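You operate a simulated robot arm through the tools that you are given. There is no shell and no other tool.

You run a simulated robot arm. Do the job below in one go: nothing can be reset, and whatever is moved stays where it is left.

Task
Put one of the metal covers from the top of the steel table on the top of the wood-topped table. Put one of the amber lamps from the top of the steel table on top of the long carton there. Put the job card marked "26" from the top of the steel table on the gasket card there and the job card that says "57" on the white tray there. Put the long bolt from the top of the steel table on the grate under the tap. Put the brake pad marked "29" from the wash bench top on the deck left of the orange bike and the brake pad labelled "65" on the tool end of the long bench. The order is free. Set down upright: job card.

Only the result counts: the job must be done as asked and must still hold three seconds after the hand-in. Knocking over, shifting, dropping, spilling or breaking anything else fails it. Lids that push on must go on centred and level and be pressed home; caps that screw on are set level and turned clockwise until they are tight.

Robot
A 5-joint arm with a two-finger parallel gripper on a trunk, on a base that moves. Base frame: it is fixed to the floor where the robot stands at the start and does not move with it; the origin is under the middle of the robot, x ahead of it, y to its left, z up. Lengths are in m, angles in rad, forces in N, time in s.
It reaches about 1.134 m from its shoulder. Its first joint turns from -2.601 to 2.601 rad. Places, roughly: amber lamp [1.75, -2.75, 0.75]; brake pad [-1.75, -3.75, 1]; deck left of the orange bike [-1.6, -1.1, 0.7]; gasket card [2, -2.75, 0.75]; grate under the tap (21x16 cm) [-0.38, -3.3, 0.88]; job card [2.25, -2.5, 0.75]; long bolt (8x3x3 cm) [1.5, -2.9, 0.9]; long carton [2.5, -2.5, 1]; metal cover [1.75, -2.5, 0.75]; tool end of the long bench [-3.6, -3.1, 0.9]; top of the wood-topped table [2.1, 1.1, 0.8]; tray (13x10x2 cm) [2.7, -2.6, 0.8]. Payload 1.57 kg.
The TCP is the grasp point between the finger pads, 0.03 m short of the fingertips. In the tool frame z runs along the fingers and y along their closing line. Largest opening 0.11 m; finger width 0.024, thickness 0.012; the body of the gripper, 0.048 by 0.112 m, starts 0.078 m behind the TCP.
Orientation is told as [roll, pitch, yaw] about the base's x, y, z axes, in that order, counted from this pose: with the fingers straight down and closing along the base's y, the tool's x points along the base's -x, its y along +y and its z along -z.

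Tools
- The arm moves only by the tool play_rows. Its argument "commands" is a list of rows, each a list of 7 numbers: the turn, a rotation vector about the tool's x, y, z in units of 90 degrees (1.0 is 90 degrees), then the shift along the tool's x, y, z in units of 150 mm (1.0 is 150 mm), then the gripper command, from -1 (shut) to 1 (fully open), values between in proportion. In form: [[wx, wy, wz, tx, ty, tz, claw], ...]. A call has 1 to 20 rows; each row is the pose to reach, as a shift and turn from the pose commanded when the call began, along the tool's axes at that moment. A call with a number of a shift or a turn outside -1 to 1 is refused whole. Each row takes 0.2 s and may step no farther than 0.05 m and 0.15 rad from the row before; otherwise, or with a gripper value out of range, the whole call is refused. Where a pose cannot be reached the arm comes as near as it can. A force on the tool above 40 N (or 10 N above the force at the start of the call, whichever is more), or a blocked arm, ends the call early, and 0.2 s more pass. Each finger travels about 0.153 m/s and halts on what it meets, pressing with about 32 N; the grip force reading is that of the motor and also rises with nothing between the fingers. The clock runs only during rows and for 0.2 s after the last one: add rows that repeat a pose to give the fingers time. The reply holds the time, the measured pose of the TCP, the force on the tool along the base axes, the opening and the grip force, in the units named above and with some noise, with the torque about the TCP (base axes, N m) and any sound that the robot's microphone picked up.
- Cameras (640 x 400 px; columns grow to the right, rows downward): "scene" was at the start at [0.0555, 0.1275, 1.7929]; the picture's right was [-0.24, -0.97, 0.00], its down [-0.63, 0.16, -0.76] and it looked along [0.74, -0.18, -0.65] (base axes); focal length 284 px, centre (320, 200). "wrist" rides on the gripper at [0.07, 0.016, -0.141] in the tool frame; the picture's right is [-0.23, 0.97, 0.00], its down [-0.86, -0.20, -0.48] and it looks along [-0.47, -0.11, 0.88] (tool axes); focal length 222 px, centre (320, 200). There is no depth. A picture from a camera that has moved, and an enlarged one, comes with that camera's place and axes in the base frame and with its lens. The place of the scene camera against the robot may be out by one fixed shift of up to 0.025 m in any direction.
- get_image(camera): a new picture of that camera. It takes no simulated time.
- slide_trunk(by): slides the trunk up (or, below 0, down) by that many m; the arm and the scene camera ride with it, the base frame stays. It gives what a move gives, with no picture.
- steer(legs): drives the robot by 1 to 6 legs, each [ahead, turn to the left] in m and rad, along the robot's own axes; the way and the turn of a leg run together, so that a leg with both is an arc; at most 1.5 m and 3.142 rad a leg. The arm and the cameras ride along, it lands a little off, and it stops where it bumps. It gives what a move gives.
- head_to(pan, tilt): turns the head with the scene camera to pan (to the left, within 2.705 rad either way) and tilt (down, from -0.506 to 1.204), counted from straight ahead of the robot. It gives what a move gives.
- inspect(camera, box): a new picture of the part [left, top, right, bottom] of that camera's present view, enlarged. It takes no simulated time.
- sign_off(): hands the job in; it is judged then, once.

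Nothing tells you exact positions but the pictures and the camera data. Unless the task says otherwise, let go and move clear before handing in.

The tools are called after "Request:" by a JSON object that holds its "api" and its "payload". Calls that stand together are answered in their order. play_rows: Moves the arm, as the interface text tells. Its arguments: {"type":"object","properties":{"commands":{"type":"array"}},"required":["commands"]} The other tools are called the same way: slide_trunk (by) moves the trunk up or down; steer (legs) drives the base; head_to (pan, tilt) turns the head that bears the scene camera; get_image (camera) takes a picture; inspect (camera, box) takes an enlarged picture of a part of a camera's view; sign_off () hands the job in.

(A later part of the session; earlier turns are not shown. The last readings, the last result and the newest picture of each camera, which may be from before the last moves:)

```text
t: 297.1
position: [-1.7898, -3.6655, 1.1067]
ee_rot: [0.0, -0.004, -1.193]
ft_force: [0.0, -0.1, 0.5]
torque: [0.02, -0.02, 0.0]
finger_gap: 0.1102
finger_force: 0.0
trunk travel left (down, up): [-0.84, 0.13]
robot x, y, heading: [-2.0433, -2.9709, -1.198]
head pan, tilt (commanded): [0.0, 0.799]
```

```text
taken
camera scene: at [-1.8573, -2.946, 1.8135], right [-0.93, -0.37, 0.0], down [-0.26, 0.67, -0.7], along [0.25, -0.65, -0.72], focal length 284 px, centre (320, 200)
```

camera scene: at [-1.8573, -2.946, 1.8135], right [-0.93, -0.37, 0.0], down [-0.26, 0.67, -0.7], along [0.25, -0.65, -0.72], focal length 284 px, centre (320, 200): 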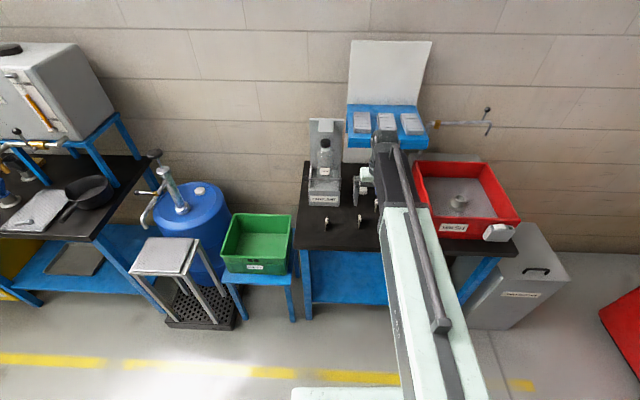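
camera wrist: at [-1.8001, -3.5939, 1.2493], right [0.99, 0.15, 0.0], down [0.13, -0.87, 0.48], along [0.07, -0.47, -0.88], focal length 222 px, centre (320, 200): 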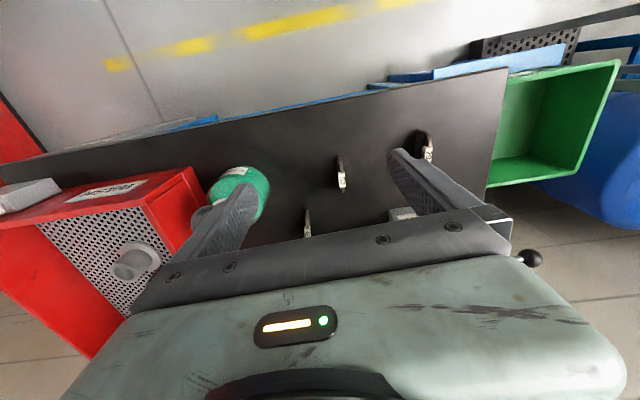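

Wrist view: pad 29 at about (-1.629,-3.651), pad 57 (-1.746,-3.721), pad 65 (-1.788,-3.827). I go over pad 29.

Request:
{"api": "play_rows", "payload": {"commands": [[0, 0, 0, -0.08, 0.26, 0, 1], [0, 0, 0, -0.16, 0.52, 0, 1], [0, 0, 0, -0.24, 0.78, 0, 1], [0, 0, 0, -0.306, 0.99, 0, 1], [0, 0, 0, -0.306, 0.99, 0, 1]]}}

Request:
{"api": "slide_trunk", "payload": {"by": -0.06}}

Request:
{"api": "get_image", "payload": {"camera": "wrist"}}

Request:
{"api": "inspect", "payload": {"camera": "wrist", "box": [240, 70, 440, 195]}}

```text
t: 298.3
position: [-1.6318, -3.6537, 1.1066]
ee_rot: [-0.001, -0.003, -1.193]
ft_force: [-0.4, -0.5, -0.1]
torque: [0.0, -0.04, 0.01]
finger_gap: 0.1097
finger_force: 0.1
trunk travel left (down, up): [-0.84, 0.13]
robot x, y, heading: [-2.0425, -2.9725, -1.202]
head pan, tilt (commanded): [0.0, 0.799]
```

```text
t: 299.3
position: [-1.6322, -3.6531, 1.0473]
ee_rot: [0.0, -0.001, -1.191]
ft_force: [0.9, -0.6, 0.3]
torque: [0.01, -0.02, 0.0]
finger_gap: 0.1101
finger_force: 0.1
trunk travel left (down, up): [-0.78, 0.19]
robot x, y, heading: [-2.0446, -2.9687, -1.198]
head pan, tilt (commanded): [0.0, 0.799]
```

```text
taken
camera wrist: at [-1.6425, -3.582, 1.1896], right [0.99, 0.15, 0.0], down [0.13, -0.87, 0.48], along [0.07, -0.47, -0.88], focal length 222 px, centre (320, 200)
```

wrist: 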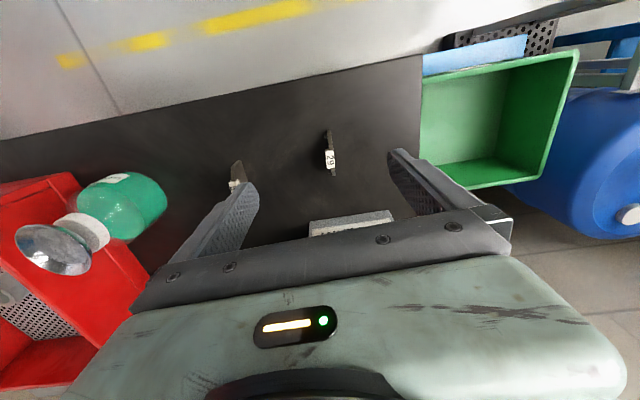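

```text
3.20 times, centred on (340, 132) of wrist
camera zoom: at [-1.6425, -3.582, 1.1896], right [0.99, 0.15, 0.0], down [0.13, -0.87, 0.48], along [0.07, -0.47, -0.88], focal length 711 px, centre (256, 416)
```

zoom: 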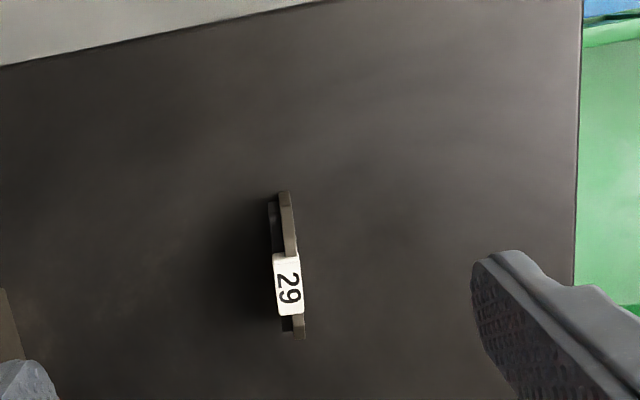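

Request:
{"api": "play_rows", "payload": {"commands": [[0, 0, 0.053, -0.124, 0.065, 0, 1], [0, 0, 0.053, -0.124, 0.065, 0, 1]]}}

Request:
{"api": "slide_trunk", "payload": {"by": -0.06}}

Request:
{"api": "get_image", "payload": {"camera": "wrist"}}

Request:
{"api": "inspect", "payload": {"camera": "wrist", "box": [190, 90, 450, 252]}}

```text
t: 299.9
position: [-1.614, -3.6676, 1.0468]
ee_rot: [0.001, -0.003, -1.277]
ft_force: [0.3, 0.4, -0.1]
torque: [0.02, 0.04, 0.03]
finger_gap: 0.1102
finger_force: 0.1
trunk travel left (down, up): [-0.78, 0.19]
robot x, y, heading: [-2.0399, -2.9713, -1.196]
head pan, tilt (commanded): [0.0, 0.799]
```

```text
t: 300.9
position: [-1.6145, -3.6667, 0.986]
ee_rot: [0.001, -0.002, -1.272]
ft_force: [-0.6, -0.1, 0.0]
torque: [0.03, -0.01, 0.02]
finger_gap: 0.1098
finger_force: 0.0
trunk travel left (down, up): [-0.72, 0.25]
robot x, y, heading: [-2.0444, -2.9717, -1.193]
head pan, tilt (commanded): [0.0, 0.799]
```

```text
taken
camera wrist: at [-1.619, -3.5949, 1.1295], right [1.0, 0.07, 0.0], down [0.06, -0.88, 0.48], along [0.03, -0.48, -0.88], focal length 222 px, centre (320, 200)
```

wrist: 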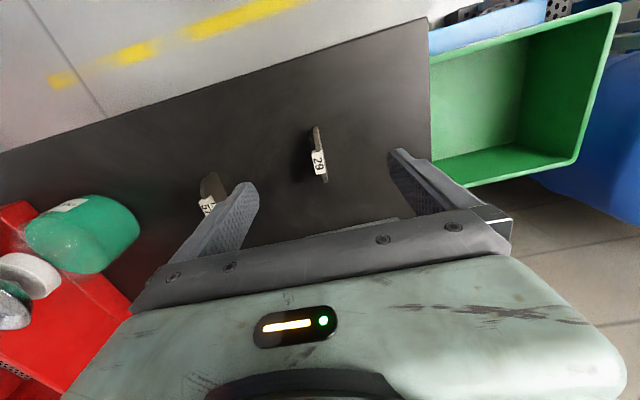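

```text
2.46 times, centred on (320, 171) of wrist
camera zoom: at [-1.619, -3.5949, 1.1295], right [1.0, 0.07, 0.0], down [0.06, -0.88, 0.48], along [0.03, -0.48, -0.88], focal length 547 px, centre (320, 271)
```

zoom: 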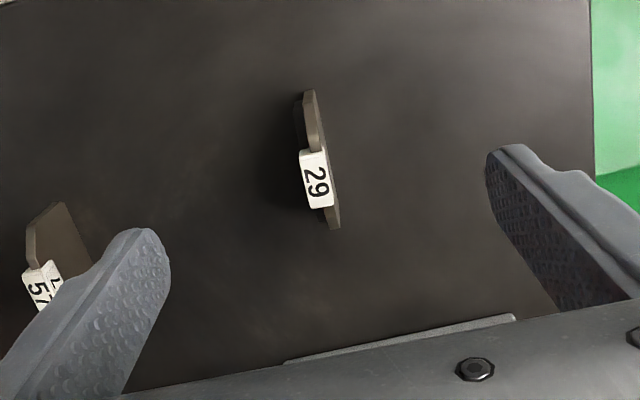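

Request:
{"api": "play_rows", "payload": {"commands": [[0, 0, 0, 0, 0, 0, 0.3], [0, 0, 0, 0, 0, 0, 0.3], [0, 0, 0, 0, 0, 0, 0.3]]}}

Request:
{"api": "slide_trunk", "payload": {"by": -0.06}}

Request:
{"api": "inspect", "payload": {"camera": "wrist", "box": [190, 90, 450, 252]}}

```text
t: 301.7
position: [-1.6149, -3.6671, 0.9867]
ee_rot: [0.0, -0.001, -1.274]
ft_force: [-0.4, 0.4, -0.3]
torque: [-0.01, -0.04, -0.01]
finger_gap: 0.0714
finger_force: 0.0
trunk travel left (down, up): [-0.72, 0.25]
robot x, y, heading: [-2.0447, -2.9699, -1.197]
head pan, tilt (commanded): [0.0, 0.799]
```

```text
t: 302.7
position: [-1.6145, -3.6671, 0.9263]
ee_rot: [0.0, -0.001, -1.274]
ft_force: [-0.4, 1.1, 0.2]
torque: [-0.02, 0.01, -0.01]
finger_gap: 0.0716
finger_force: 0.1
trunk travel left (down, up): [-0.66, 0.31]
robot x, y, heading: [-2.0438, -2.9712, -1.196]
head pan, tilt (commanded): [0.0, 0.799]
```

```text
2.46 times, centred on (320, 171) of wrist
camera zoom: at [-1.619, -3.5949, 1.0695], right [1.0, 0.07, 0.0], down [0.06, -0.88, 0.48], along [0.03, -0.48, -0.88], focal length 547 px, centre (320, 271)
```

zoom: 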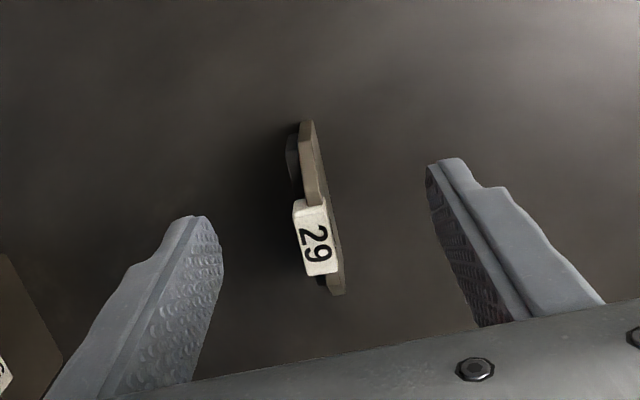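

Request:
{"api": "slide_trunk", "payload": {"by": -0.012}}

Request:
{"api": "slide_trunk", "payload": {"by": -0.006}}

Request:
{"api": "inspect", "payload": {"camera": "wrist", "box": [190, 90, 450, 252]}}

```text
t: 303.3
position: [-1.6136, -3.6665, 0.915]
ee_rot: [0.0, -0.004, -1.275]
ft_force: [-0.7, -0.1, -0.1]
torque: [-0.05, -0.01, 0.0]
finger_gap: 0.0712
finger_force: 0.1
trunk travel left (down, up): [-0.648, 0.322]
robot x, y, heading: [-2.0417, -2.9724, -1.192]
head pan, tilt (commanded): [0.0, 0.799]
```

```text
t: 303.8
position: [-1.6145, -3.6675, 0.9084]
ee_rot: [-0.002, -0.002, -1.275]
ft_force: [0.0, 0.1, 0.6]
torque: [0.02, 0.0, -0.01]
finger_gap: 0.0715
finger_force: 0.0
trunk travel left (down, up): [-0.642, 0.328]
robot x, y, heading: [-2.0431, -2.9718, -1.196]
head pan, tilt (commanded): [0.0, 0.799]
```

```text
2.46 times, centred on (320, 171) of wrist
camera zoom: at [-1.619, -3.5949, 1.0515], right [1.0, 0.07, 0.0], down [0.06, -0.88, 0.48], along [0.03, -0.48, -0.88], focal length 547 px, centre (320, 271)
```

zoom: 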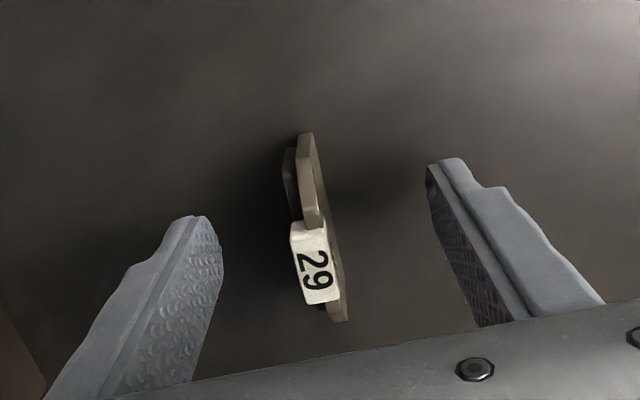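

Request:
{"api": "play_rows", "payload": {"commands": [[0, 0, 0, 0, 0, 0, 0], [0, 0, 0, 0, 0, 0, -0.3], [0, 0, 0, 0, 0, 0, -0.6], [0, 0, 0, 0, 0, 0, -1], [0, 0, 0, 0, 0, 0, -1], [0, 0, 0, 0, 0, 0, -1]]}}

Request:
{"api": "inspect", "payload": {"camera": "wrist", "box": [190, 90, 450, 252]}}

Request:
{"api": "slide_trunk", "payload": {"by": 0.05}}

Request:
{"api": "inspect", "payload": {"camera": "wrist", "box": [190, 90, 450, 252]}}

```text
t: 305.2
position: [-1.614, -3.6671, 0.9088]
ee_rot: [-0.001, -0.001, -1.275]
ft_force: [0.1, -0.4, 1.1]
torque: [0.05, 0.0, 0.01]
finger_gap: 0.0101
finger_force: 28.2
trunk travel left (down, up): [-0.642, 0.328]
robot x, y, heading: [-2.0432, -2.9677, -1.197]
head pan, tilt (commanded): [0.0, 0.799]
```

```text
2.46 times, centred on (320, 171) of wrist
camera zoom: at [-1.619, -3.5949, 1.0516], right [1.0, 0.07, 0.0], down [0.06, -0.88, 0.48], along [0.03, -0.48, -0.88], focal length 547 px, centre (320, 271)
```

zoom: 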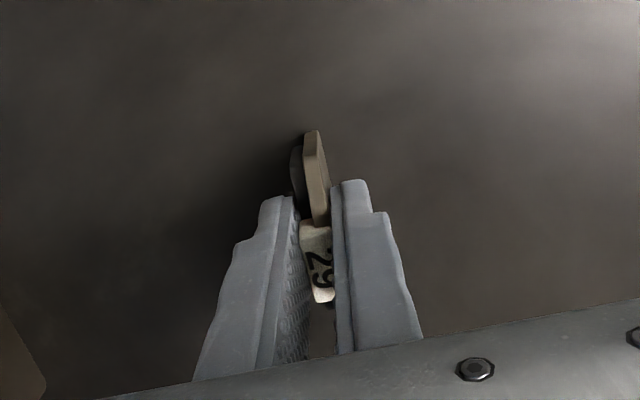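

```text
t: 306.2
position: [-1.6136, -3.6679, 0.958]
ee_rot: [0.001, -0.003, -1.274]
ft_force: [0.9, 0.8, -1.5]
torque: [-0.01, -0.02, -0.01]
finger_gap: 0.0104
finger_force: 28.1
trunk travel left (down, up): [-0.692, 0.278]
robot x, y, heading: [-2.0461, -2.9712, -1.202]
head pan, tilt (commanded): [0.0, 0.799]
```

```text
2.46 times, centred on (320, 171) of wrist
camera zoom: at [-1.6188, -3.5951, 1.1014], right [1.0, 0.07, 0.0], down [0.06, -0.88, 0.48], along [0.03, -0.48, -0.88], focal length 547 px, centre (320, 271)
```

zoom: 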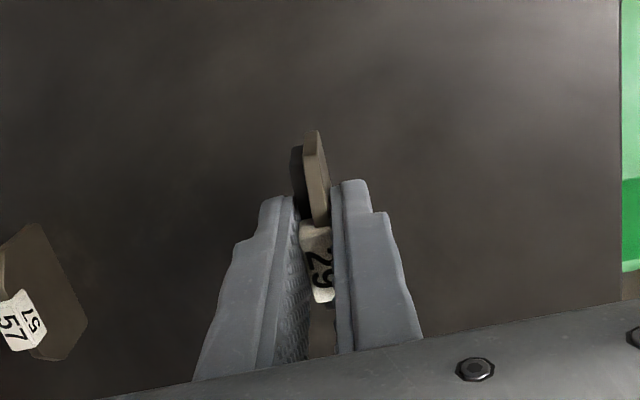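

Pad 29 is held. I lift it, retract, back out and drive toward the lift deck beside the orange bike.

Request:
{"api": "slide_trunk", "payload": {"by": 0.19}}

Request:
{"api": "play_rows", "payload": {"commands": [[0, 0, 0, 0.25, -0.085, 0, -1], [0, 0, 0, 0.5, -0.17, 0, -1], [0, 0, 0, 0.75, -0.255, 0, -1], [0, 0, 0, 1.0, -0.34, 0, -1], [0, 0, 0, 1.0, -0.34, 0, -1]]}}

Request:
{"api": "steer", "payload": {"legs": [[-0.35, 0], [0, 1.549]]}}

Request:
{"api": "head_to", "payload": {"pan": 0.7, "tilt": 0.4}}

Request:
{"api": "get_image", "payload": {"camera": "scene"}}

Request:
{"api": "head_to", "payload": {"pan": 1.4, "tilt": 0.4}}

Request:
{"api": "get_image", "payload": {"camera": "scene"}}

```text
t: 308.2
position: [-1.6144, -3.6662, 1.1487]
ee_rot: [-0.001, -0.001, -1.274]
ft_force: [0.0, 0.1, -1.4]
torque: [0.01, 0.01, -0.01]
finger_gap: 0.0105
finger_force: 28.2
trunk travel left (down, up): [-0.882, 0.088]
robot x, y, heading: [-2.0449, -2.971, -1.2]
head pan, tilt (commanded): [0.0, 0.799]
```

```text
t: 309.4
position: [-1.7078, -3.5422, 1.1492]
ee_rot: [0.001, -0.002, -1.274]
ft_force: [0.2, -1.2, -1.6]
torque: [0.02, -0.01, 0.03]
finger_gap: 0.0106
finger_force: 28.9
trunk travel left (down, up): [-0.882, 0.088]
robot x, y, heading: [-2.041, -2.9717, -1.196]
head pan, tilt (commanded): [0.0, 0.799]
```

```text
t: 315.5
position: [-1.6001, -2.3169, 1.1501]
ee_rot: [0.001, -0.002, 0.29]
ft_force: [-1.1, -0.3, -1.2]
torque: [0.01, -0.02, 0.02]
finger_gap: 0.0102
finger_force: 28.1
trunk travel left (down, up): [-0.882, 0.088]
robot x, y, heading: [-2.1669, -2.6658, 0.36]
head pan, tilt (commanded): [0.0, 0.799]
```

```text
t: 316.6
position: [-1.5989, -2.3156, 1.1485]
ee_rot: [0.0, -0.002, 0.289]
ft_force: [0.7, 0.2, -1.6]
torque: [0.0, 0.04, 0.02]
finger_gap: 0.0102
finger_force: 28.1
trunk travel left (down, up): [-0.882, 0.088]
robot x, y, heading: [-2.164, -2.6632, 0.354]
head pan, tilt (commanded): [0.7, 0.4]
```

```text
taken
camera scene: at [-2.2071, -2.4436, 1.8906], right [0.87, -0.49, 0.0], down [-0.19, -0.34, -0.92], along [0.45, 0.8, -0.39], focal length 284 px, centre (320, 200)
```

scene: 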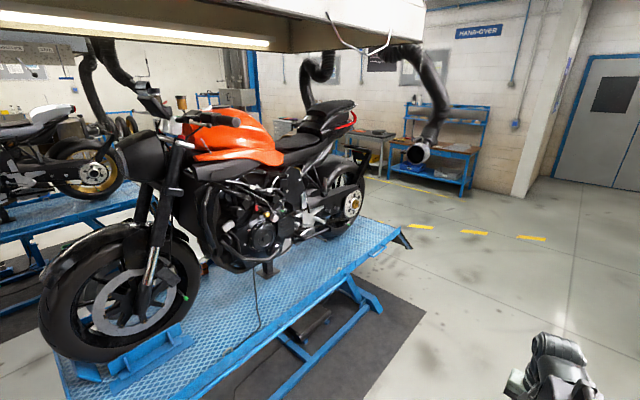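

```text
t: 317.6
position: [-1.5989, -2.3175, 1.1486]
ee_rot: [0.0, -0.001, 0.29]
ft_force: [-0.2, -0.3, -0.9]
torque: [-0.01, 0.01, 0.0]
finger_gap: 0.0105
finger_force: 28.4
trunk travel left (down, up): [-0.882, 0.088]
robot x, y, heading: [-2.1666, -2.6627, 0.361]
head pan, tilt (commanded): [1.4, 0.4]
```

```text
taken
camera scene: at [-2.2698, -2.4332, 1.8906], right [0.98, 0.19, 0.0], down [0.07, -0.38, -0.92], along [-0.17, 0.9, -0.39], focal length 284 px, centre (320, 200)
```

scene: 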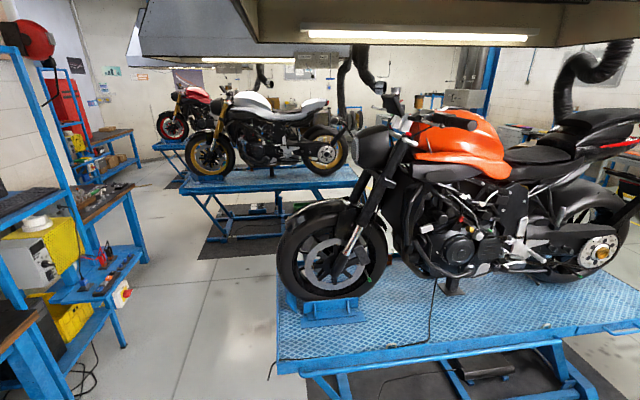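

The near side of the lift is the bike's left. I drive along to be opposite the target spot and turn to face the deck.

Request:
{"api": "steer", "payload": {"legs": [[1.04, -0.005], [0, 1.571]]}}

Request:
{"api": "head_to", "payload": {"pan": 0.0, "tilt": 0.7}}

Request:
{"api": "get_image", "payload": {"camera": "scene"}}

Request:
{"api": "get_image", "payload": {"camera": "wrist"}}

```text
t: 327.0
position: [-1.5692, -1.7445, 1.1484]
ee_rot: [0.0, -0.001, 1.937]
ft_force: [0.6, 0.3, -1.7]
torque: [-0.03, -0.01, -0.02]
finger_gap: 0.0103
finger_force: 27.8
trunk travel left (down, up): [-0.882, 0.088]
robot x, y, heading: [-1.1633, -2.2745, 2.002]
head pan, tilt (commanded): [1.4, 0.4]
```

```text
t: 328.6
position: [-1.5691, -1.7435, 1.1478]
ee_rot: [0.001, -0.002, 1.937]
ft_force: [-0.5, 0.4, -0.5]
torque: [-0.04, 0.0, -0.01]
finger_gap: 0.0103
finger_force: 28.0
trunk travel left (down, up): [-0.882, 0.088]
robot x, y, heading: [-1.1606, -2.2762, 2.001]
head pan, tilt (commanded): [0.0, 0.7]
```

```text
taken
camera scene: at [-1.3203, -2.3116, 1.8638], right [0.91, 0.42, 0.0], down [0.27, -0.59, -0.76], along [-0.32, 0.7, -0.64], focal length 284 px, centre (320, 200)
```

scene: 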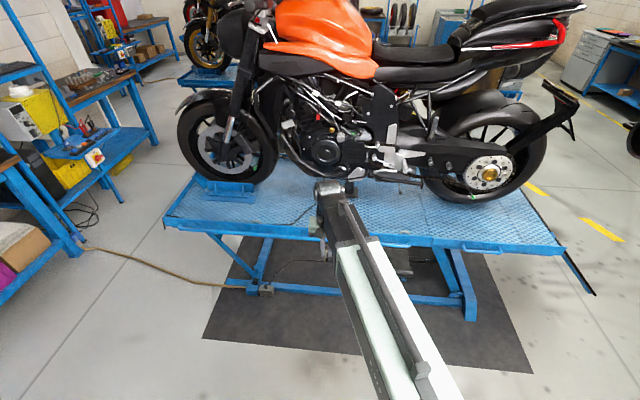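

```text
taken
camera wrist: at [-1.5596, -1.8143, 1.2915], right [-0.99, -0.14, 0.0], down [-0.12, 0.87, 0.48], along [-0.07, 0.48, -0.88], focal length 222 px, centre (320, 200)
```

wrist: 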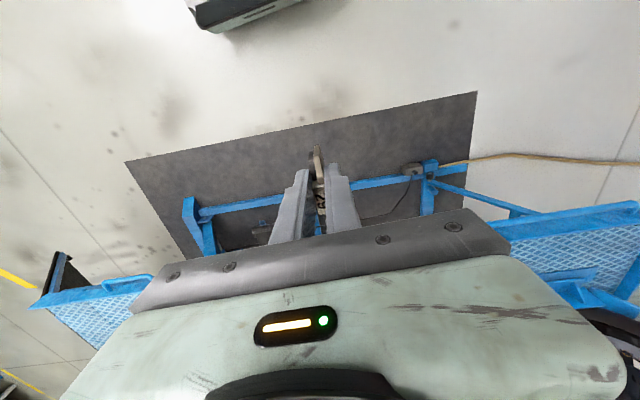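

Clear deck is visible at the target (-1.58,-1.15), just inside the near edge. I drive 0.38 m closer.

Request:
{"api": "steer", "payload": {"legs": [[0.38, 0]]}}

Request:
{"api": "get_image", "payload": {"camera": "scene"}}

Request:
{"api": "get_image", "payload": {"camera": "wrist"}}

```text
t: 331.0
position: [-1.7314, -1.3993, 1.1483]
ee_rot: [0.0, 0.0, 1.942]
ft_force: [-0.3, 0.7, -1.6]
torque: [-0.01, 0.02, -0.04]
finger_gap: 0.0104
finger_force: 28.1
trunk travel left (down, up): [-0.882, 0.088]
robot x, y, heading: [-1.3242, -1.93, 2.003]
head pan, tilt (commanded): [0.0, 0.7]
```

```text
taken
camera scene: at [-1.4792, -1.9648, 1.8638], right [0.91, 0.42, 0.0], down [0.27, -0.58, -0.76], along [-0.32, 0.69, -0.64], focal length 284 px, centre (320, 200)
```

scene: 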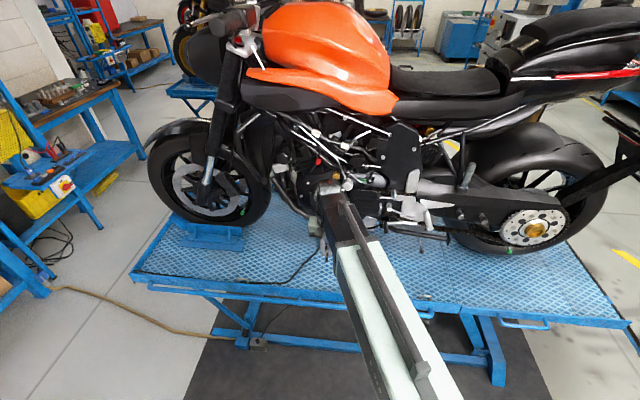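

```text
taken
camera wrist: at [-1.7213, -1.4687, 1.2912], right [-0.99, -0.14, 0.0], down [-0.12, 0.87, 0.48], along [-0.07, 0.47, -0.88], focal length 222 px, centre (320, 200)
```

wrist: 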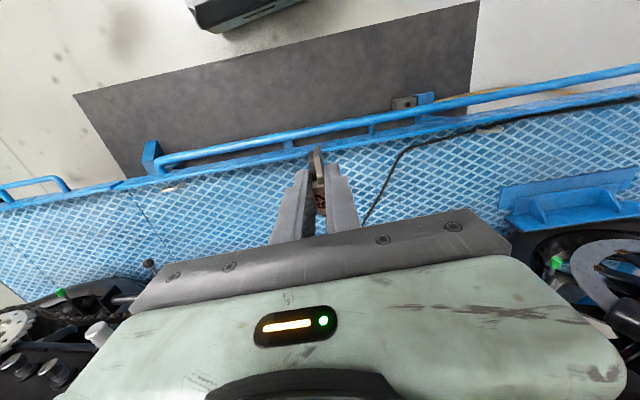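

The deck plate's near edge is at n≈0.61 inside a rail; I pick (-1.585,-1.140), clear of the bike's pegs. I lower first outside, then move in.

Request:
{"api": "slide_trunk", "payload": {"by": -0.26}}

Request:
{"api": "get_image", "payload": {"camera": "wrist"}}

Request:
{"api": "get_image", "payload": {"camera": "scene"}}

```text
t: 333.6
position: [-1.7308, -1.3997, 0.8892]
ee_rot: [-0.001, 0.0, 1.94]
ft_force: [0.8, 0.2, -2.1]
torque: [-0.02, 0.04, -0.02]
finger_gap: 0.0104
finger_force: 28.4
trunk travel left (down, up): [-0.622, 0.348]
robot x, y, heading: [-1.32, -1.9247, 2.008]
head pan, tilt (commanded): [0.0, 0.7]
```

```text
taken
camera wrist: at [-1.721, -1.4692, 1.0315], right [-0.99, -0.14, 0.0], down [-0.12, 0.87, 0.48], along [-0.07, 0.47, -0.88], focal length 222 px, centre (320, 200)
```

wrist: 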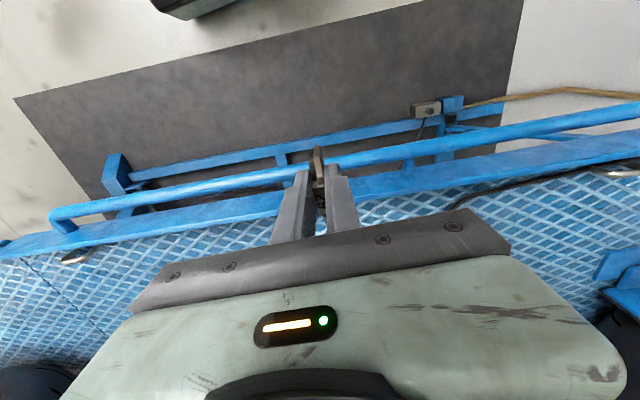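

```text
taken
camera scene: at [-1.4788, -1.9655, 1.6038], right [0.91, 0.42, 0.0], down [0.27, -0.58, -0.76], along [-0.32, 0.69, -0.64], focal length 284 px, centre (320, 200)
```

scene: 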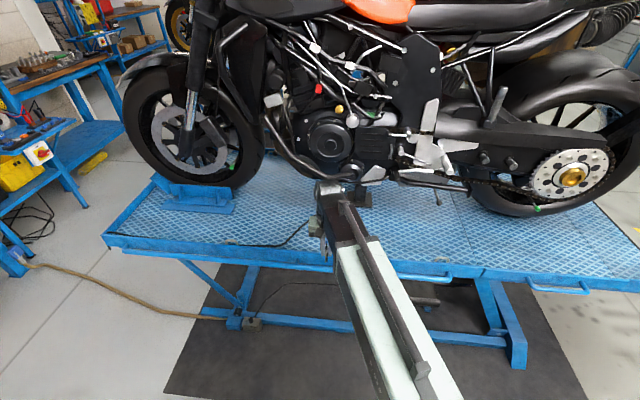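

Request:
{"api": "play_rows", "payload": {"commands": [[0, 0, 0, -0.158, -0.19, 0, -1], [0, 0, 0, -0.316, -0.383, 0, -1], [0, 0, 0, -0.474, -0.575, 0, -1], [0, 0, 0, -0.632, -0.766, 0, -1], [0, 0, 0, -0.632, -0.766, 0, -1]]}}

Request:
{"api": "get_image", "payload": {"camera": "wrist"}}

Request:
{"api": "get_image", "payload": {"camera": "scene"}}

```text
t: 334.8
position: [-1.657, -1.269, 0.8884]
ee_rot: [0.0, -0.001, 1.942]
ft_force: [0.1, 0.3, -1.3]
torque: [-0.04, 0.0, -0.01]
finger_gap: 0.0105
finger_force: 27.5
trunk travel left (down, up): [-0.622, 0.348]
robot x, y, heading: [-1.3227, -1.9295, 2.006]
head pan, tilt (commanded): [0.0, 0.7]
```

```text
taken
camera wrist: at [-1.6474, -1.3403, 1.0314], right [-0.99, -0.14, 0.0], down [-0.12, 0.87, 0.48], along [-0.07, 0.47, -0.88], focal length 222 px, centre (320, 200)
```

wrist: 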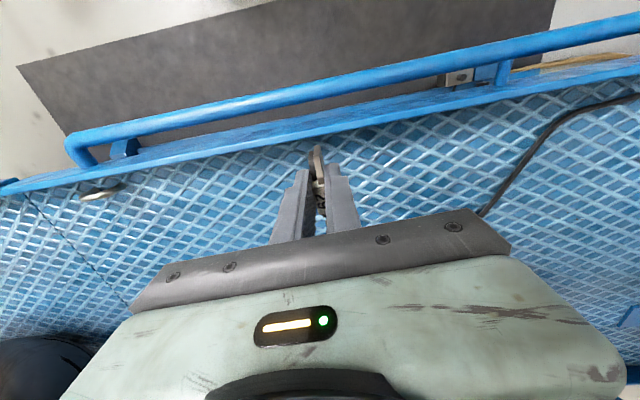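

```text
taken
camera scene: at [-1.4787, -1.9652, 1.6038], right [0.91, 0.42, 0.0], down [0.27, -0.58, -0.76], along [-0.32, 0.69, -0.64], focal length 284 px, centre (320, 200)
```

scene: 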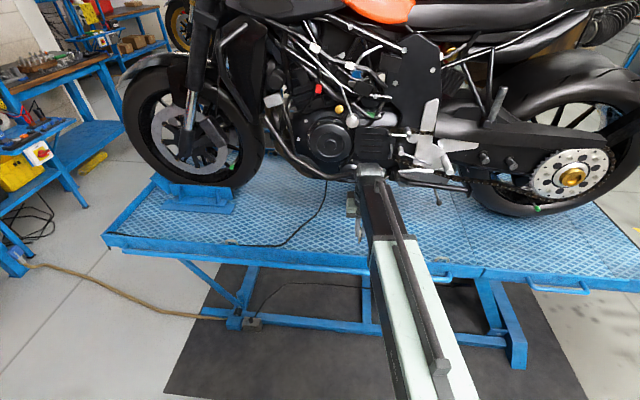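

Request:
{"api": "play_rows", "payload": {"commands": [[0, 0, 0, -0.212, -0.142, 0, -1], [0, 0, 0, -0.423, -0.284, 0, -1], [0, 0, 0, -0.635, -0.426, 0, -1], [0, 0, 0, -0.635, -0.426, 0, -1]]}}

Request:
{"api": "get_image", "payload": {"camera": "wrist"}}

Request:
{"api": "inspect", "payload": {"camera": "scene", "box": [300, 100, 500, 260]}}

```text
t: 335.8
position: [-1.6362, -1.1566, 0.888]
ee_rot: [0.0, 0.0, 1.942]
ft_force: [-0.3, 0.5, -1.0]
torque: [-0.06, -0.01, 0.0]
finger_gap: 0.0106
finger_force: 28.0
trunk travel left (down, up): [-0.622, 0.348]
robot x, y, heading: [-1.3205, -1.9226, 2.008]
head pan, tilt (commanded): [0.0, 0.7]
```

```text
taken
camera wrist: at [-1.6257, -1.2257, 1.0313], right [-0.99, -0.14, 0.0], down [-0.12, 0.87, 0.48], along [-0.07, 0.47, -0.88], focal length 222 px, centre (320, 200)
```

wrist: 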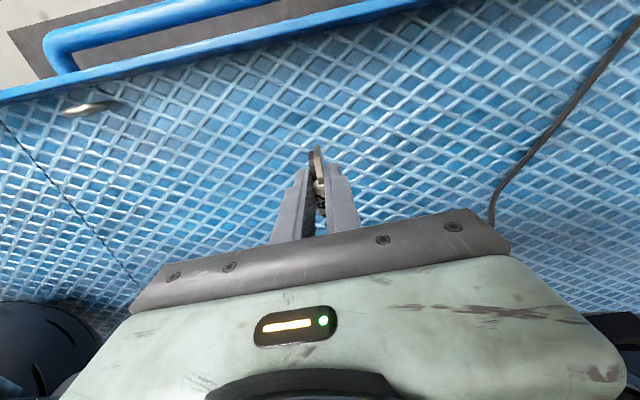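

```text
2.50 times, centred on (400, 180) of scene
camera zoom: at [-1.4788, -1.9652, 1.6038], right [0.91, 0.42, 0.0], down [0.27, -0.58, -0.76], along [-0.32, 0.69, -0.64], focal length 711 px, centre (120, 250)
```

zoom: 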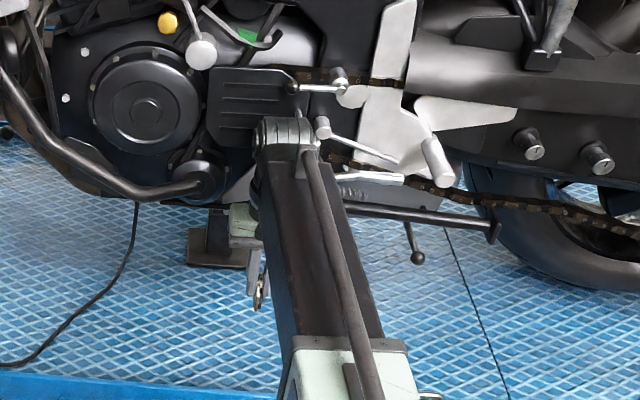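

Request:
{"api": "play_rows", "payload": {"commands": [[0, 0, 0, 0.1, 0.03, 0, -1], [0, 0, 0, 0.1, 0.03, 0, -1]]}}

Request:
{"api": "slide_trunk", "payload": {"by": -0.05}}

Request:
{"api": "inspect", "payload": {"camera": "scene", "box": [300, 80, 500, 240]}}

Request:
{"api": "get_image", "payload": {"camera": "wrist"}}

```text
t: 336.4
position: [-1.6348, -1.1702, 0.889]
ee_rot: [0.002, -0.002, 1.94]
ft_force: [-0.8, -0.1, -1.8]
torque: [-0.01, -0.02, -0.02]
finger_gap: 0.0105
finger_force: 28.5
trunk travel left (down, up): [-0.622, 0.348]
robot x, y, heading: [-1.3226, -1.9246, 2.008]
head pan, tilt (commanded): [0.0, 0.7]
```

```text
t: 337.4
position: [-1.636, -1.1714, 0.8388]
ee_rot: [0.0, -0.002, 1.941]
ft_force: [0.5, -0.2, -0.6]
torque: [-0.03, 0.06, 0.01]
finger_gap: 0.0104
finger_force: 28.1
trunk travel left (down, up): [-0.572, 0.398]
robot x, y, heading: [-1.3228, -1.9288, 2.004]
head pan, tilt (commanded): [0.0, 0.7]
```

```text
2.50 times, centred on (400, 160) of scene
camera zoom: at [-1.4788, -1.9655, 1.5538], right [0.91, 0.42, 0.0], down [0.27, -0.58, -0.76], along [-0.32, 0.69, -0.64], focal length 711 px, centre (120, 300)
```

zoom: 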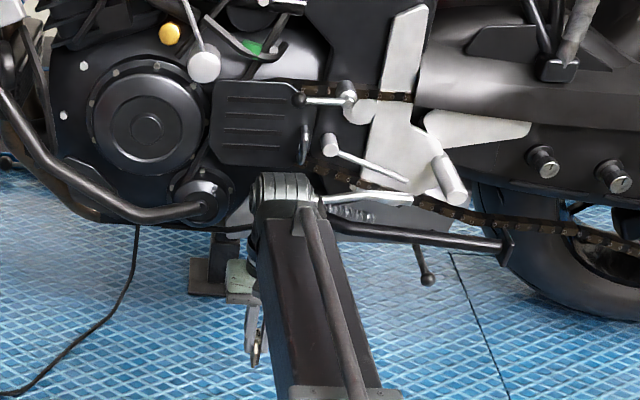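

```text
taken
camera wrist: at [-1.6248, -1.2409, 0.9814], right [-0.99, -0.14, 0.0], down [-0.12, 0.87, 0.48], along [-0.07, 0.47, -0.88], focal length 222 px, centre (320, 200)
```

wrist: 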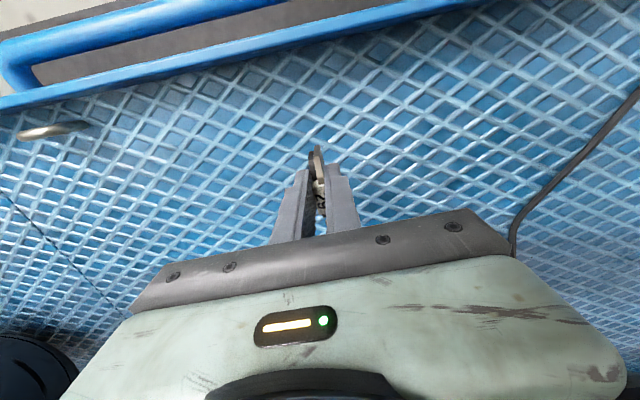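

Request:
{"api": "slide_trunk", "payload": {"by": -0.02}}

Request:
{"api": "slide_trunk", "payload": {"by": -0.015}}

Request:
{"api": "inspect", "payload": {"camera": "wrist", "box": [190, 90, 450, 252]}}

Request:
{"api": "inspect", "payload": {"camera": "scene", "box": [300, 80, 500, 240]}}

```text
t: 338.0
position: [-1.6344, -1.1695, 0.8195]
ee_rot: [0.0, -0.002, 1.94]
ft_force: [0.8, 0.4, -0.5]
torque: [-0.01, 0.0, -0.01]
finger_gap: 0.0104
finger_force: 28.8
trunk travel left (down, up): [-0.552, 0.418]
robot x, y, heading: [-1.3224, -1.9282, 2.007]
head pan, tilt (commanded): [0.0, 0.7]
```

```text
t: 338.6
position: [-1.6349, -1.1708, 0.8045]
ee_rot: [-0.001, -0.001, 1.941]
ft_force: [0.2, 1.0, -2.7]
torque: [0.02, 0.0, 0.03]
finger_gap: 0.0105
finger_force: 28.2
trunk travel left (down, up): [-0.537, 0.433]
robot x, y, heading: [-1.3224, -1.9271, 2.001]
head pan, tilt (commanded): [0.0, 0.7]
```

```text
2.46 times, centred on (320, 171) of wrist
camera zoom: at [-1.6247, -1.2409, 0.9464], right [-0.99, -0.14, 0.0], down [-0.12, 0.87, 0.48], along [-0.07, 0.47, -0.88], focal length 547 px, centre (320, 271)
```

zoom: 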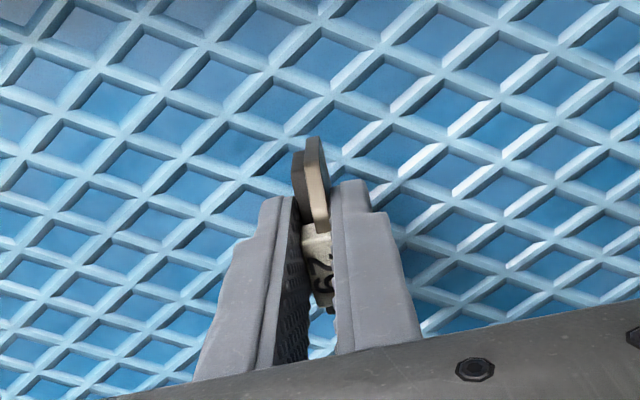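

```text
2.50 times, centred on (400, 160) of scene
camera zoom: at [-1.4788, -1.9654, 1.5187], right [0.91, 0.42, 0.0], down [0.27, -0.58, -0.76], along [-0.32, 0.69, -0.64], focal length 711 px, centre (120, 300)
```

zoom: 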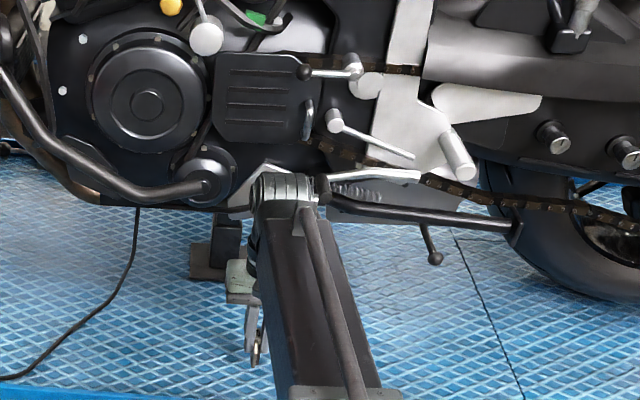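

Request:
{"api": "slide_trunk", "payload": {"by": -0.012}}

Request:
{"api": "slide_trunk", "payload": {"by": -0.008}}

Request:
{"api": "inspect", "payload": {"camera": "wrist", "box": [190, 90, 450, 252]}}

```text
t: 339.2
position: [-1.6344, -1.17, 0.7918]
ee_rot: [-0.001, -0.003, 1.942]
ft_force: [-0.1, -0.2, -0.8]
torque: [0.02, -0.01, 0.0]
finger_gap: 0.0103
finger_force: 28.4
trunk travel left (down, up): [-0.525, 0.445]
robot x, y, heading: [-1.3224, -1.9277, 2.006]
head pan, tilt (commanded): [0.0, 0.7]
```

```text
t: 339.8
position: [-1.6345, -1.17, 0.783]
ee_rot: [0.0, -0.002, 1.941]
ft_force: [0.5, 0.9, -2.0]
torque: [-0.02, 0.02, -0.03]
finger_gap: 0.0103
finger_force: 28.3
trunk travel left (down, up): [-0.517, 0.453]
robot x, y, heading: [-1.3198, -1.9276, 2.007]
head pan, tilt (commanded): [0.0, 0.7]
```

```text
2.46 times, centred on (320, 171) of wrist
camera zoom: at [-1.6248, -1.2409, 0.9264], right [-0.99, -0.14, 0.0], down [-0.12, 0.87, 0.48], along [-0.07, 0.47, -0.88], focal length 547 px, centre (320, 271)
```

zoom: 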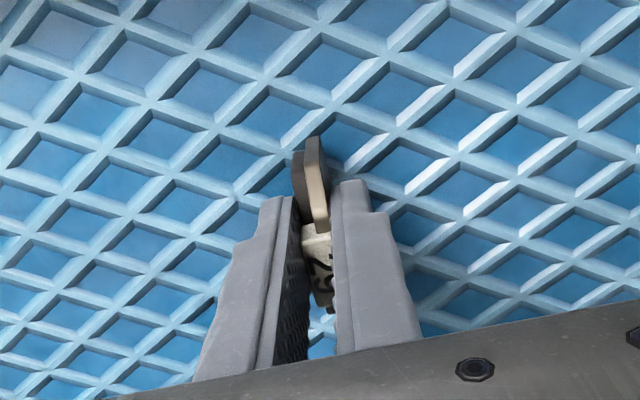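

Request:
{"api": "slide_trunk", "payload": {"by": -0.01}}

Request:
{"api": "slide_trunk", "payload": {"by": -0.008}}

Request:
{"api": "slide_trunk", "payload": {"by": -0.006}}

Request:
{"api": "inspect", "payload": {"camera": "wrist", "box": [190, 90, 450, 252]}}

Request:
{"api": "inspect", "payload": {"camera": "scene", "box": [330, 130, 430, 230]}}

```text
t: 340.4
position: [-1.634, -1.1711, 0.7751]
ee_rot: [0.001, -0.003, 1.941]
ft_force: [-1.3, 4.2, 23.5]
torque: [0.25, 0.13, -0.03]
finger_gap: 0.0103
finger_force: 28.8
trunk travel left (down, up): [-0.507, 0.463]
robot x, y, heading: [-1.3167, -1.9233, 2.003]
head pan, tilt (commanded): [0.0, 0.7]
```

```text
t: 340.8
position: [-1.6337, -1.1722, 0.7737]
ee_rot: [-0.001, -0.005, 1.943]
ft_force: [0.2, 0.6, 33.0]
torque: [-0.32, -0.04, 0.03]
finger_gap: 0.0104
finger_force: 28.3
trunk travel left (down, up): [-0.505, 0.465]
robot x, y, heading: [-1.3225, -1.9251, 2.002]
head pan, tilt (commanded): [0.0, 0.7]
stopped: the force on the tool passed its limit at 79 N (the readings are from after the stop); the commanded pose is now the measured one
```

```text
t: 341.1
position: [-1.634, -1.1715, 0.7734]
ee_rot: [0.0, -0.006, 1.943]
ft_force: [0.4, -0.3, 37.8]
torque: [-0.3, -0.07, -0.02]
finger_gap: 0.0102
finger_force: 28.1
trunk travel left (down, up): [-0.505, 0.465]
robot x, y, heading: [-1.3221, -1.9238, 2.007]
head pan, tilt (commanded): [0.0, 0.7]
stopped: the force on the tool passed its limit at 52 N (the readings are from after the stop); the commanded pose is now the measured one
```

```text
2.46 times, centred on (320, 171) of wrist
camera zoom: at [-1.6239, -1.2428, 0.9164], right [-0.99, -0.14, 0.0], down [-0.12, 0.87, 0.48], along [-0.07, 0.48, -0.88], focal length 547 px, centre (320, 271)
```

zoom: 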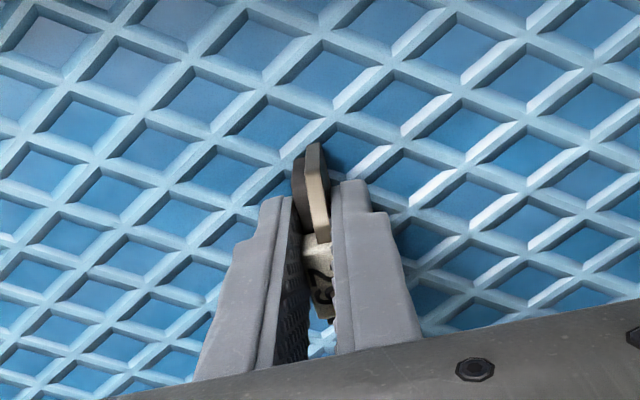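

```text
4.00 times, centred on (380, 180) of scene
camera zoom: at [-1.4771, -1.9694, 1.4866], right [0.91, 0.42, 0.0], down [0.27, -0.58, -0.77], along [-0.32, 0.7, -0.64], focal length 1138 px, centre (80, 280)
```

zoom: 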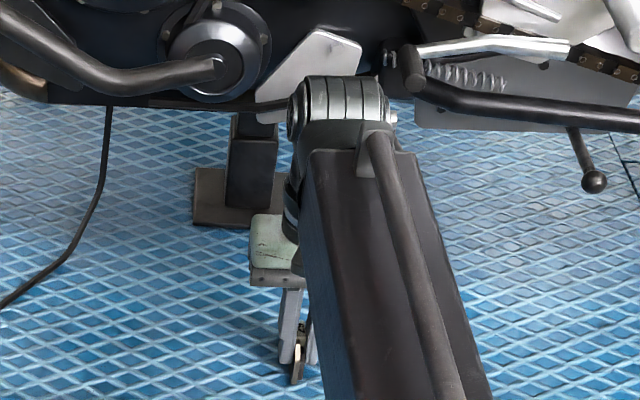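

The pad rests on the deck. I relieve the press and open slowly.

Request:
{"api": "slide_trunk", "payload": {"by": 0.0025}}

Request:
{"api": "play_rows", "payload": {"commands": [[0, 0, 0, 0, 0, 0, -0.82], [0, 0, 0, 0, 0, 0, -0.78], [0, 0, 0, 0, 0, 0, -0.7], [0, 0, 0, 0, 0, 0, -0.5], [0, 0, 0, 0, 0, 0, -0.3], [0, 0, 0, 0, 0, 0, -0.3]]}}

Request:
{"api": "inspect", "payload": {"camera": "wrist", "box": [190, 90, 450, 252]}}

```text
t: 341.6
position: [-1.6353, -1.1704, 0.7733]
ee_rot: [-0.001, -0.003, 1.942]
ft_force: [1.6, -3.5, 8.1]
torque: [0.02, 0.05, 0.01]
finger_gap: 0.0104
finger_force: 28.1
trunk travel left (down, up): [-0.507, 0.463]
robot x, y, heading: [-1.322, -1.9251, 2.005]
head pan, tilt (commanded): [0.0, 0.7]
```

```text
t: 343.0
position: [-1.6343, -1.1694, 0.7737]
ee_rot: [0.0, -0.004, 1.943]
ft_force: [1.2, 0.3, 0.0]
torque: [0.0, 0.01, 0.01]
finger_gap: 0.0384
finger_force: 0.1
trunk travel left (down, up): [-0.507, 0.463]
robot x, y, heading: [-1.3207, -1.9258, 2.009]
head pan, tilt (commanded): [0.0, 0.7]
```

```text
2.46 times, centred on (320, 171) of wrist
camera zoom: at [-1.625, -1.2404, 0.9163], right [-0.99, -0.14, 0.0], down [-0.12, 0.87, 0.48], along [-0.07, 0.48, -0.88], focal length 547 px, centre (320, 271)
```

zoom: 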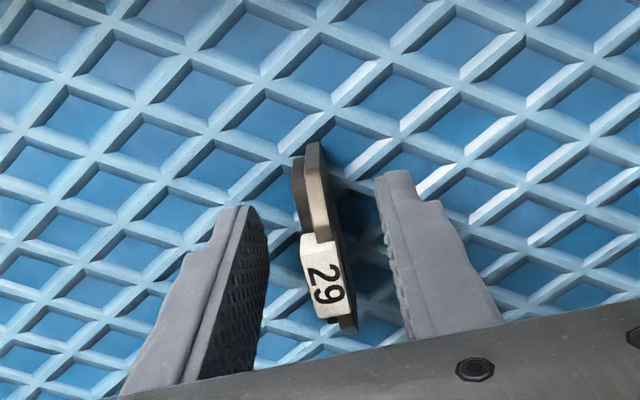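

Pad 29 stands on the deck. I raise straight up and then pull the arm back.

Request:
{"api": "slide_trunk", "payload": {"by": 0.1}}

Request:
{"api": "get_image", "payload": {"camera": "wrist"}}

Request:
{"api": "play_rows", "payload": {"commands": [[0, 0, 0, 0.25, 0.08, 0, -0.3], [0, 0, 0, 0.5, 0.16, 0, -0.3], [0, 0, 0, 0.75, 0.24, 0, -0.3], [0, 0, 0, 1.0, 0.3, 0, -0.3], [0, 0, 0, 1.0, 0.3, 0, -0.3]]}}

Request:
{"api": "get_image", "payload": {"camera": "scene"}}

```text
t: 344.3
position: [-1.6348, -1.17, 0.874]
ee_rot: [0.001, -0.004, 1.943]
ft_force: [-0.4, -0.3, 0.5]
torque: [0.02, -0.02, 0.01]
finger_gap: 0.0384
finger_force: 0.0
trunk travel left (down, up): [-0.607, 0.363]
robot x, y, heading: [-1.3225, -1.9273, 2.0]
head pan, tilt (commanded): [0.0, 0.7]
```

```text
taken
camera wrist: at [-1.625, -1.2404, 1.0162], right [-0.99, -0.14, 0.0], down [-0.12, 0.87, 0.48], along [-0.07, 0.48, -0.88], focal length 222 px, centre (320, 200)
```

wrist: 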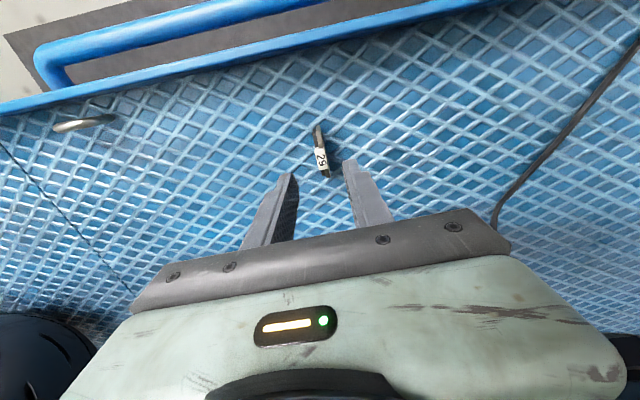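

```text
t: 345.5
position: [-1.6198, -1.3264, 0.8736]
ee_rot: [0.001, -0.002, 1.941]
ft_force: [0.4, -0.2, 0.2]
torque: [0.01, 0.03, 0.0]
finger_gap: 0.0384
finger_force: 0.1
trunk travel left (down, up): [-0.607, 0.363]
robot x, y, heading: [-1.322, -1.9256, 2.003]
head pan, tilt (commanded): [0.0, 0.7]
```

```text
taken
camera scene: at [-1.4788, -1.9658, 1.5887], right [0.91, 0.42, 0.0], down [0.27, -0.58, -0.77], along [-0.32, 0.69, -0.64], focal length 284 px, centre (320, 200)
```

scene: 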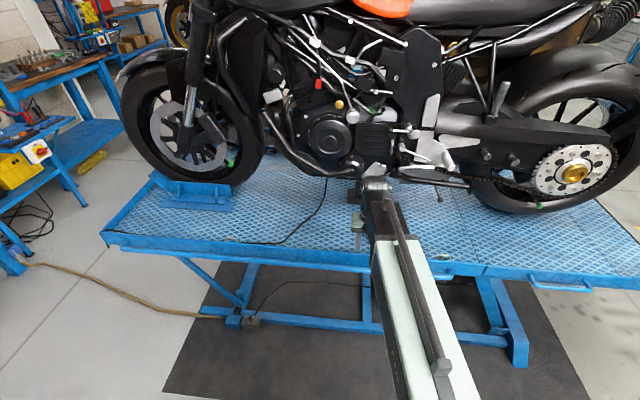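

Request:
{"api": "slide_trunk", "payload": {"by": 0.24}}

Request:
{"api": "steer", "payload": {"legs": [[-0.35, 0], [0, 1.49], [1.08, 0], [0, 1.571]]}}

Request:
{"api": "get_image", "payload": {"camera": "scene"}}

```text
t: 348.0
position: [-1.6209, -1.327, 1.1136]
ee_rot: [0.001, -0.004, 1.945]
ft_force: [-0.3, -0.4, 1.0]
torque: [0.05, -0.02, -0.03]
finger_gap: 0.0385
finger_force: 0.0
trunk travel left (down, up): [-0.847, 0.123]
robot x, y, heading: [-1.3199, -1.9282, 2.002]
head pan, tilt (commanded): [0.0, 0.7]
```

```text
t: 362.8
position: [-1.884, -3.257, 1.1135]
ee_rot: [0.001, -0.004, -1.261]
ft_force: [-1.2, -0.5, -0.6]
torque: [0.01, -0.04, 0.01]
finger_gap: 0.0385
finger_force: 0.0
trunk travel left (down, up): [-0.847, 0.123]
robot x, y, heading: [-2.1626, -2.6483, -1.198]
head pan, tilt (commanded): [0.0, 0.7]
```

```text
taken
camera scene: at [-1.9736, -2.6258, 1.8288], right [-0.93, -0.36, 0.0], down [-0.23, 0.6, -0.76], along [0.28, -0.71, -0.64], focal length 284 px, centre (320, 200)
```

scene: 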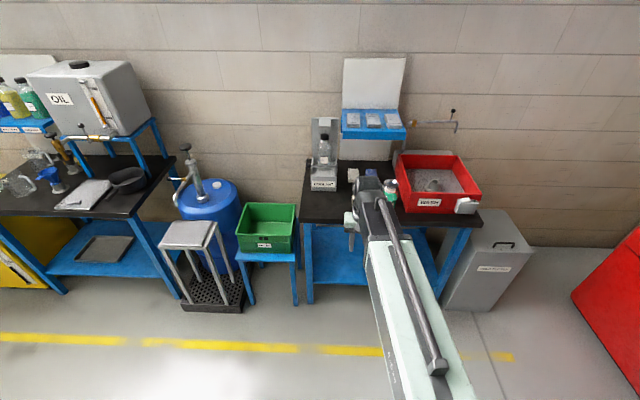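

Request:
{"api": "steer", "payload": {"legs": [[0.38, 0]]}}

Request:
{"api": "get_image", "payload": {"camera": "wrist"}}

Request:
{"api": "get_image", "payload": {"camera": "scene"}}

```text
t: 365.2
position: [-1.7466, -3.6134, 1.1144]
ee_rot: [0.0, -0.004, -1.258]
ft_force: [0.0, 0.5, -0.3]
torque: [0.01, 0.02, 0.03]
finger_gap: 0.0387
finger_force: 0.2
trunk travel left (down, up): [-0.847, 0.123]
robot x, y, heading: [-2.0213, -3.0016, -1.2]
head pan, tilt (commanded): [0.0, 0.7]
```

```text
taken
camera wrist: at [-1.7505, -3.5412, 1.2561], right [1.0, 0.08, 0.0], down [0.07, -0.87, 0.48], along [0.04, -0.48, -0.88], focal length 222 px, centre (320, 200)
```

wrist: 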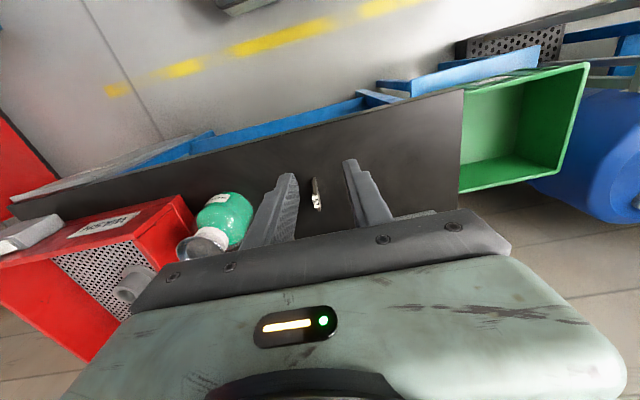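

```text
taken
camera scene: at [-1.8354, -2.9827, 1.8287], right [-0.93, -0.36, 0.0], down [-0.23, 0.6, -0.76], along [0.28, -0.71, -0.64], focal length 284 px, centre (320, 200)
```

scene: 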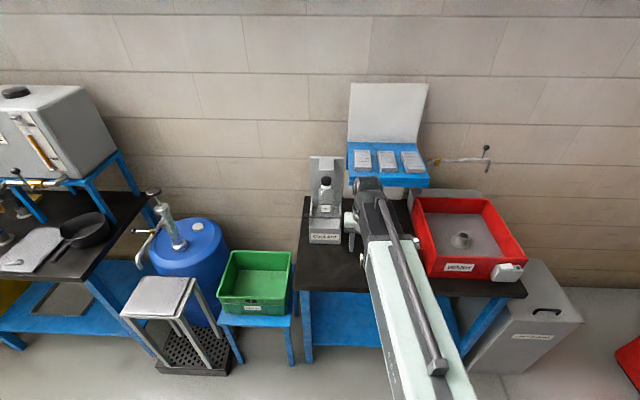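

I move over pad 65, deeper on the bench next to the cleaner bottle.

Request:
{"api": "play_rows", "payload": {"commands": [[0, 0, 0, -0.21, -0.116, 0, 0.3], [0, 0, 0, -0.42, -0.232, 0, 0.3], [0, 0, 0, -0.634, -0.349, 0, 0.3], [0, 0, 0, -0.634, -0.349, 0, 0.3]]}}

Request:
{"api": "play_rows", "payload": {"commands": [[0, 0, 0, -0.21, -0.116, 0, 0.3], [0, 0, 0, -0.42, -0.232, 0, 0.3], [0, 0, 0, -0.634, -0.349, 0, 0.3], [0, 0, 0, -0.634, -0.349, 0, 0.3]]}}

Request:
{"api": "get_image", "payload": {"camera": "wrist"}}

Request:
{"api": "get_image", "payload": {"camera": "scene"}}

```text
t: 366.2
position: [-1.7673, -3.7208, 1.1141]
ee_rot: [-0.001, -0.004, -1.26]
ft_force: [0.5, 0.7, 0.6]
torque: [0.0, 0.0, 0.0]
finger_gap: 0.0716
finger_force: 0.0
trunk travel left (down, up): [-0.847, 0.123]
robot x, y, heading: [-2.0203, -3.0029, -1.201]
head pan, tilt (commanded): [0.0, 0.7]
```

```text
t: 367.2
position: [-1.7871, -3.8271, 1.113]
ee_rot: [-0.001, -0.003, -1.258]
ft_force: [-0.2, 0.1, -0.3]
torque: [0.01, 0.01, 0.02]
finger_gap: 0.0713
finger_force: 0.2
trunk travel left (down, up): [-0.847, 0.123]
robot x, y, heading: [-2.0244, -3.0029, -1.202]
head pan, tilt (commanded): [0.0, 0.7]
```

```text
taken
camera wrist: at [-1.7935, -3.755, 1.2563], right [1.0, 0.08, 0.0], down [0.07, -0.87, 0.48], along [0.04, -0.48, -0.88], focal length 222 px, centre (320, 200)
```

wrist: 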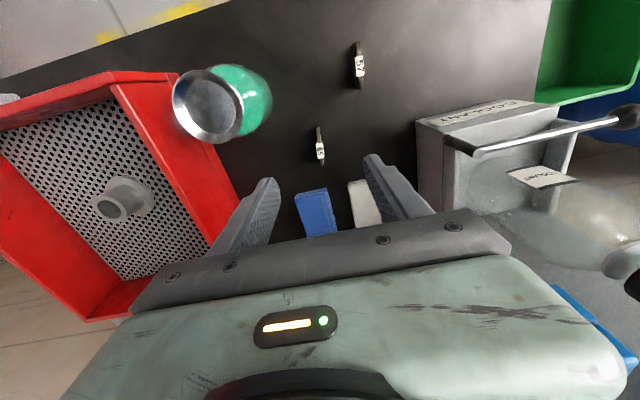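

```text
taken
camera scene: at [-1.8358, -2.9822, 1.8288], right [-0.93, -0.36, 0.0], down [-0.23, 0.6, -0.76], along [0.28, -0.71, -0.64], focal length 284 px, centre (320, 200)
```

scene: 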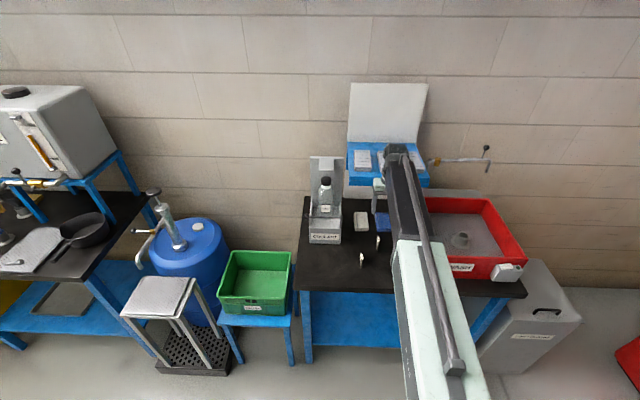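

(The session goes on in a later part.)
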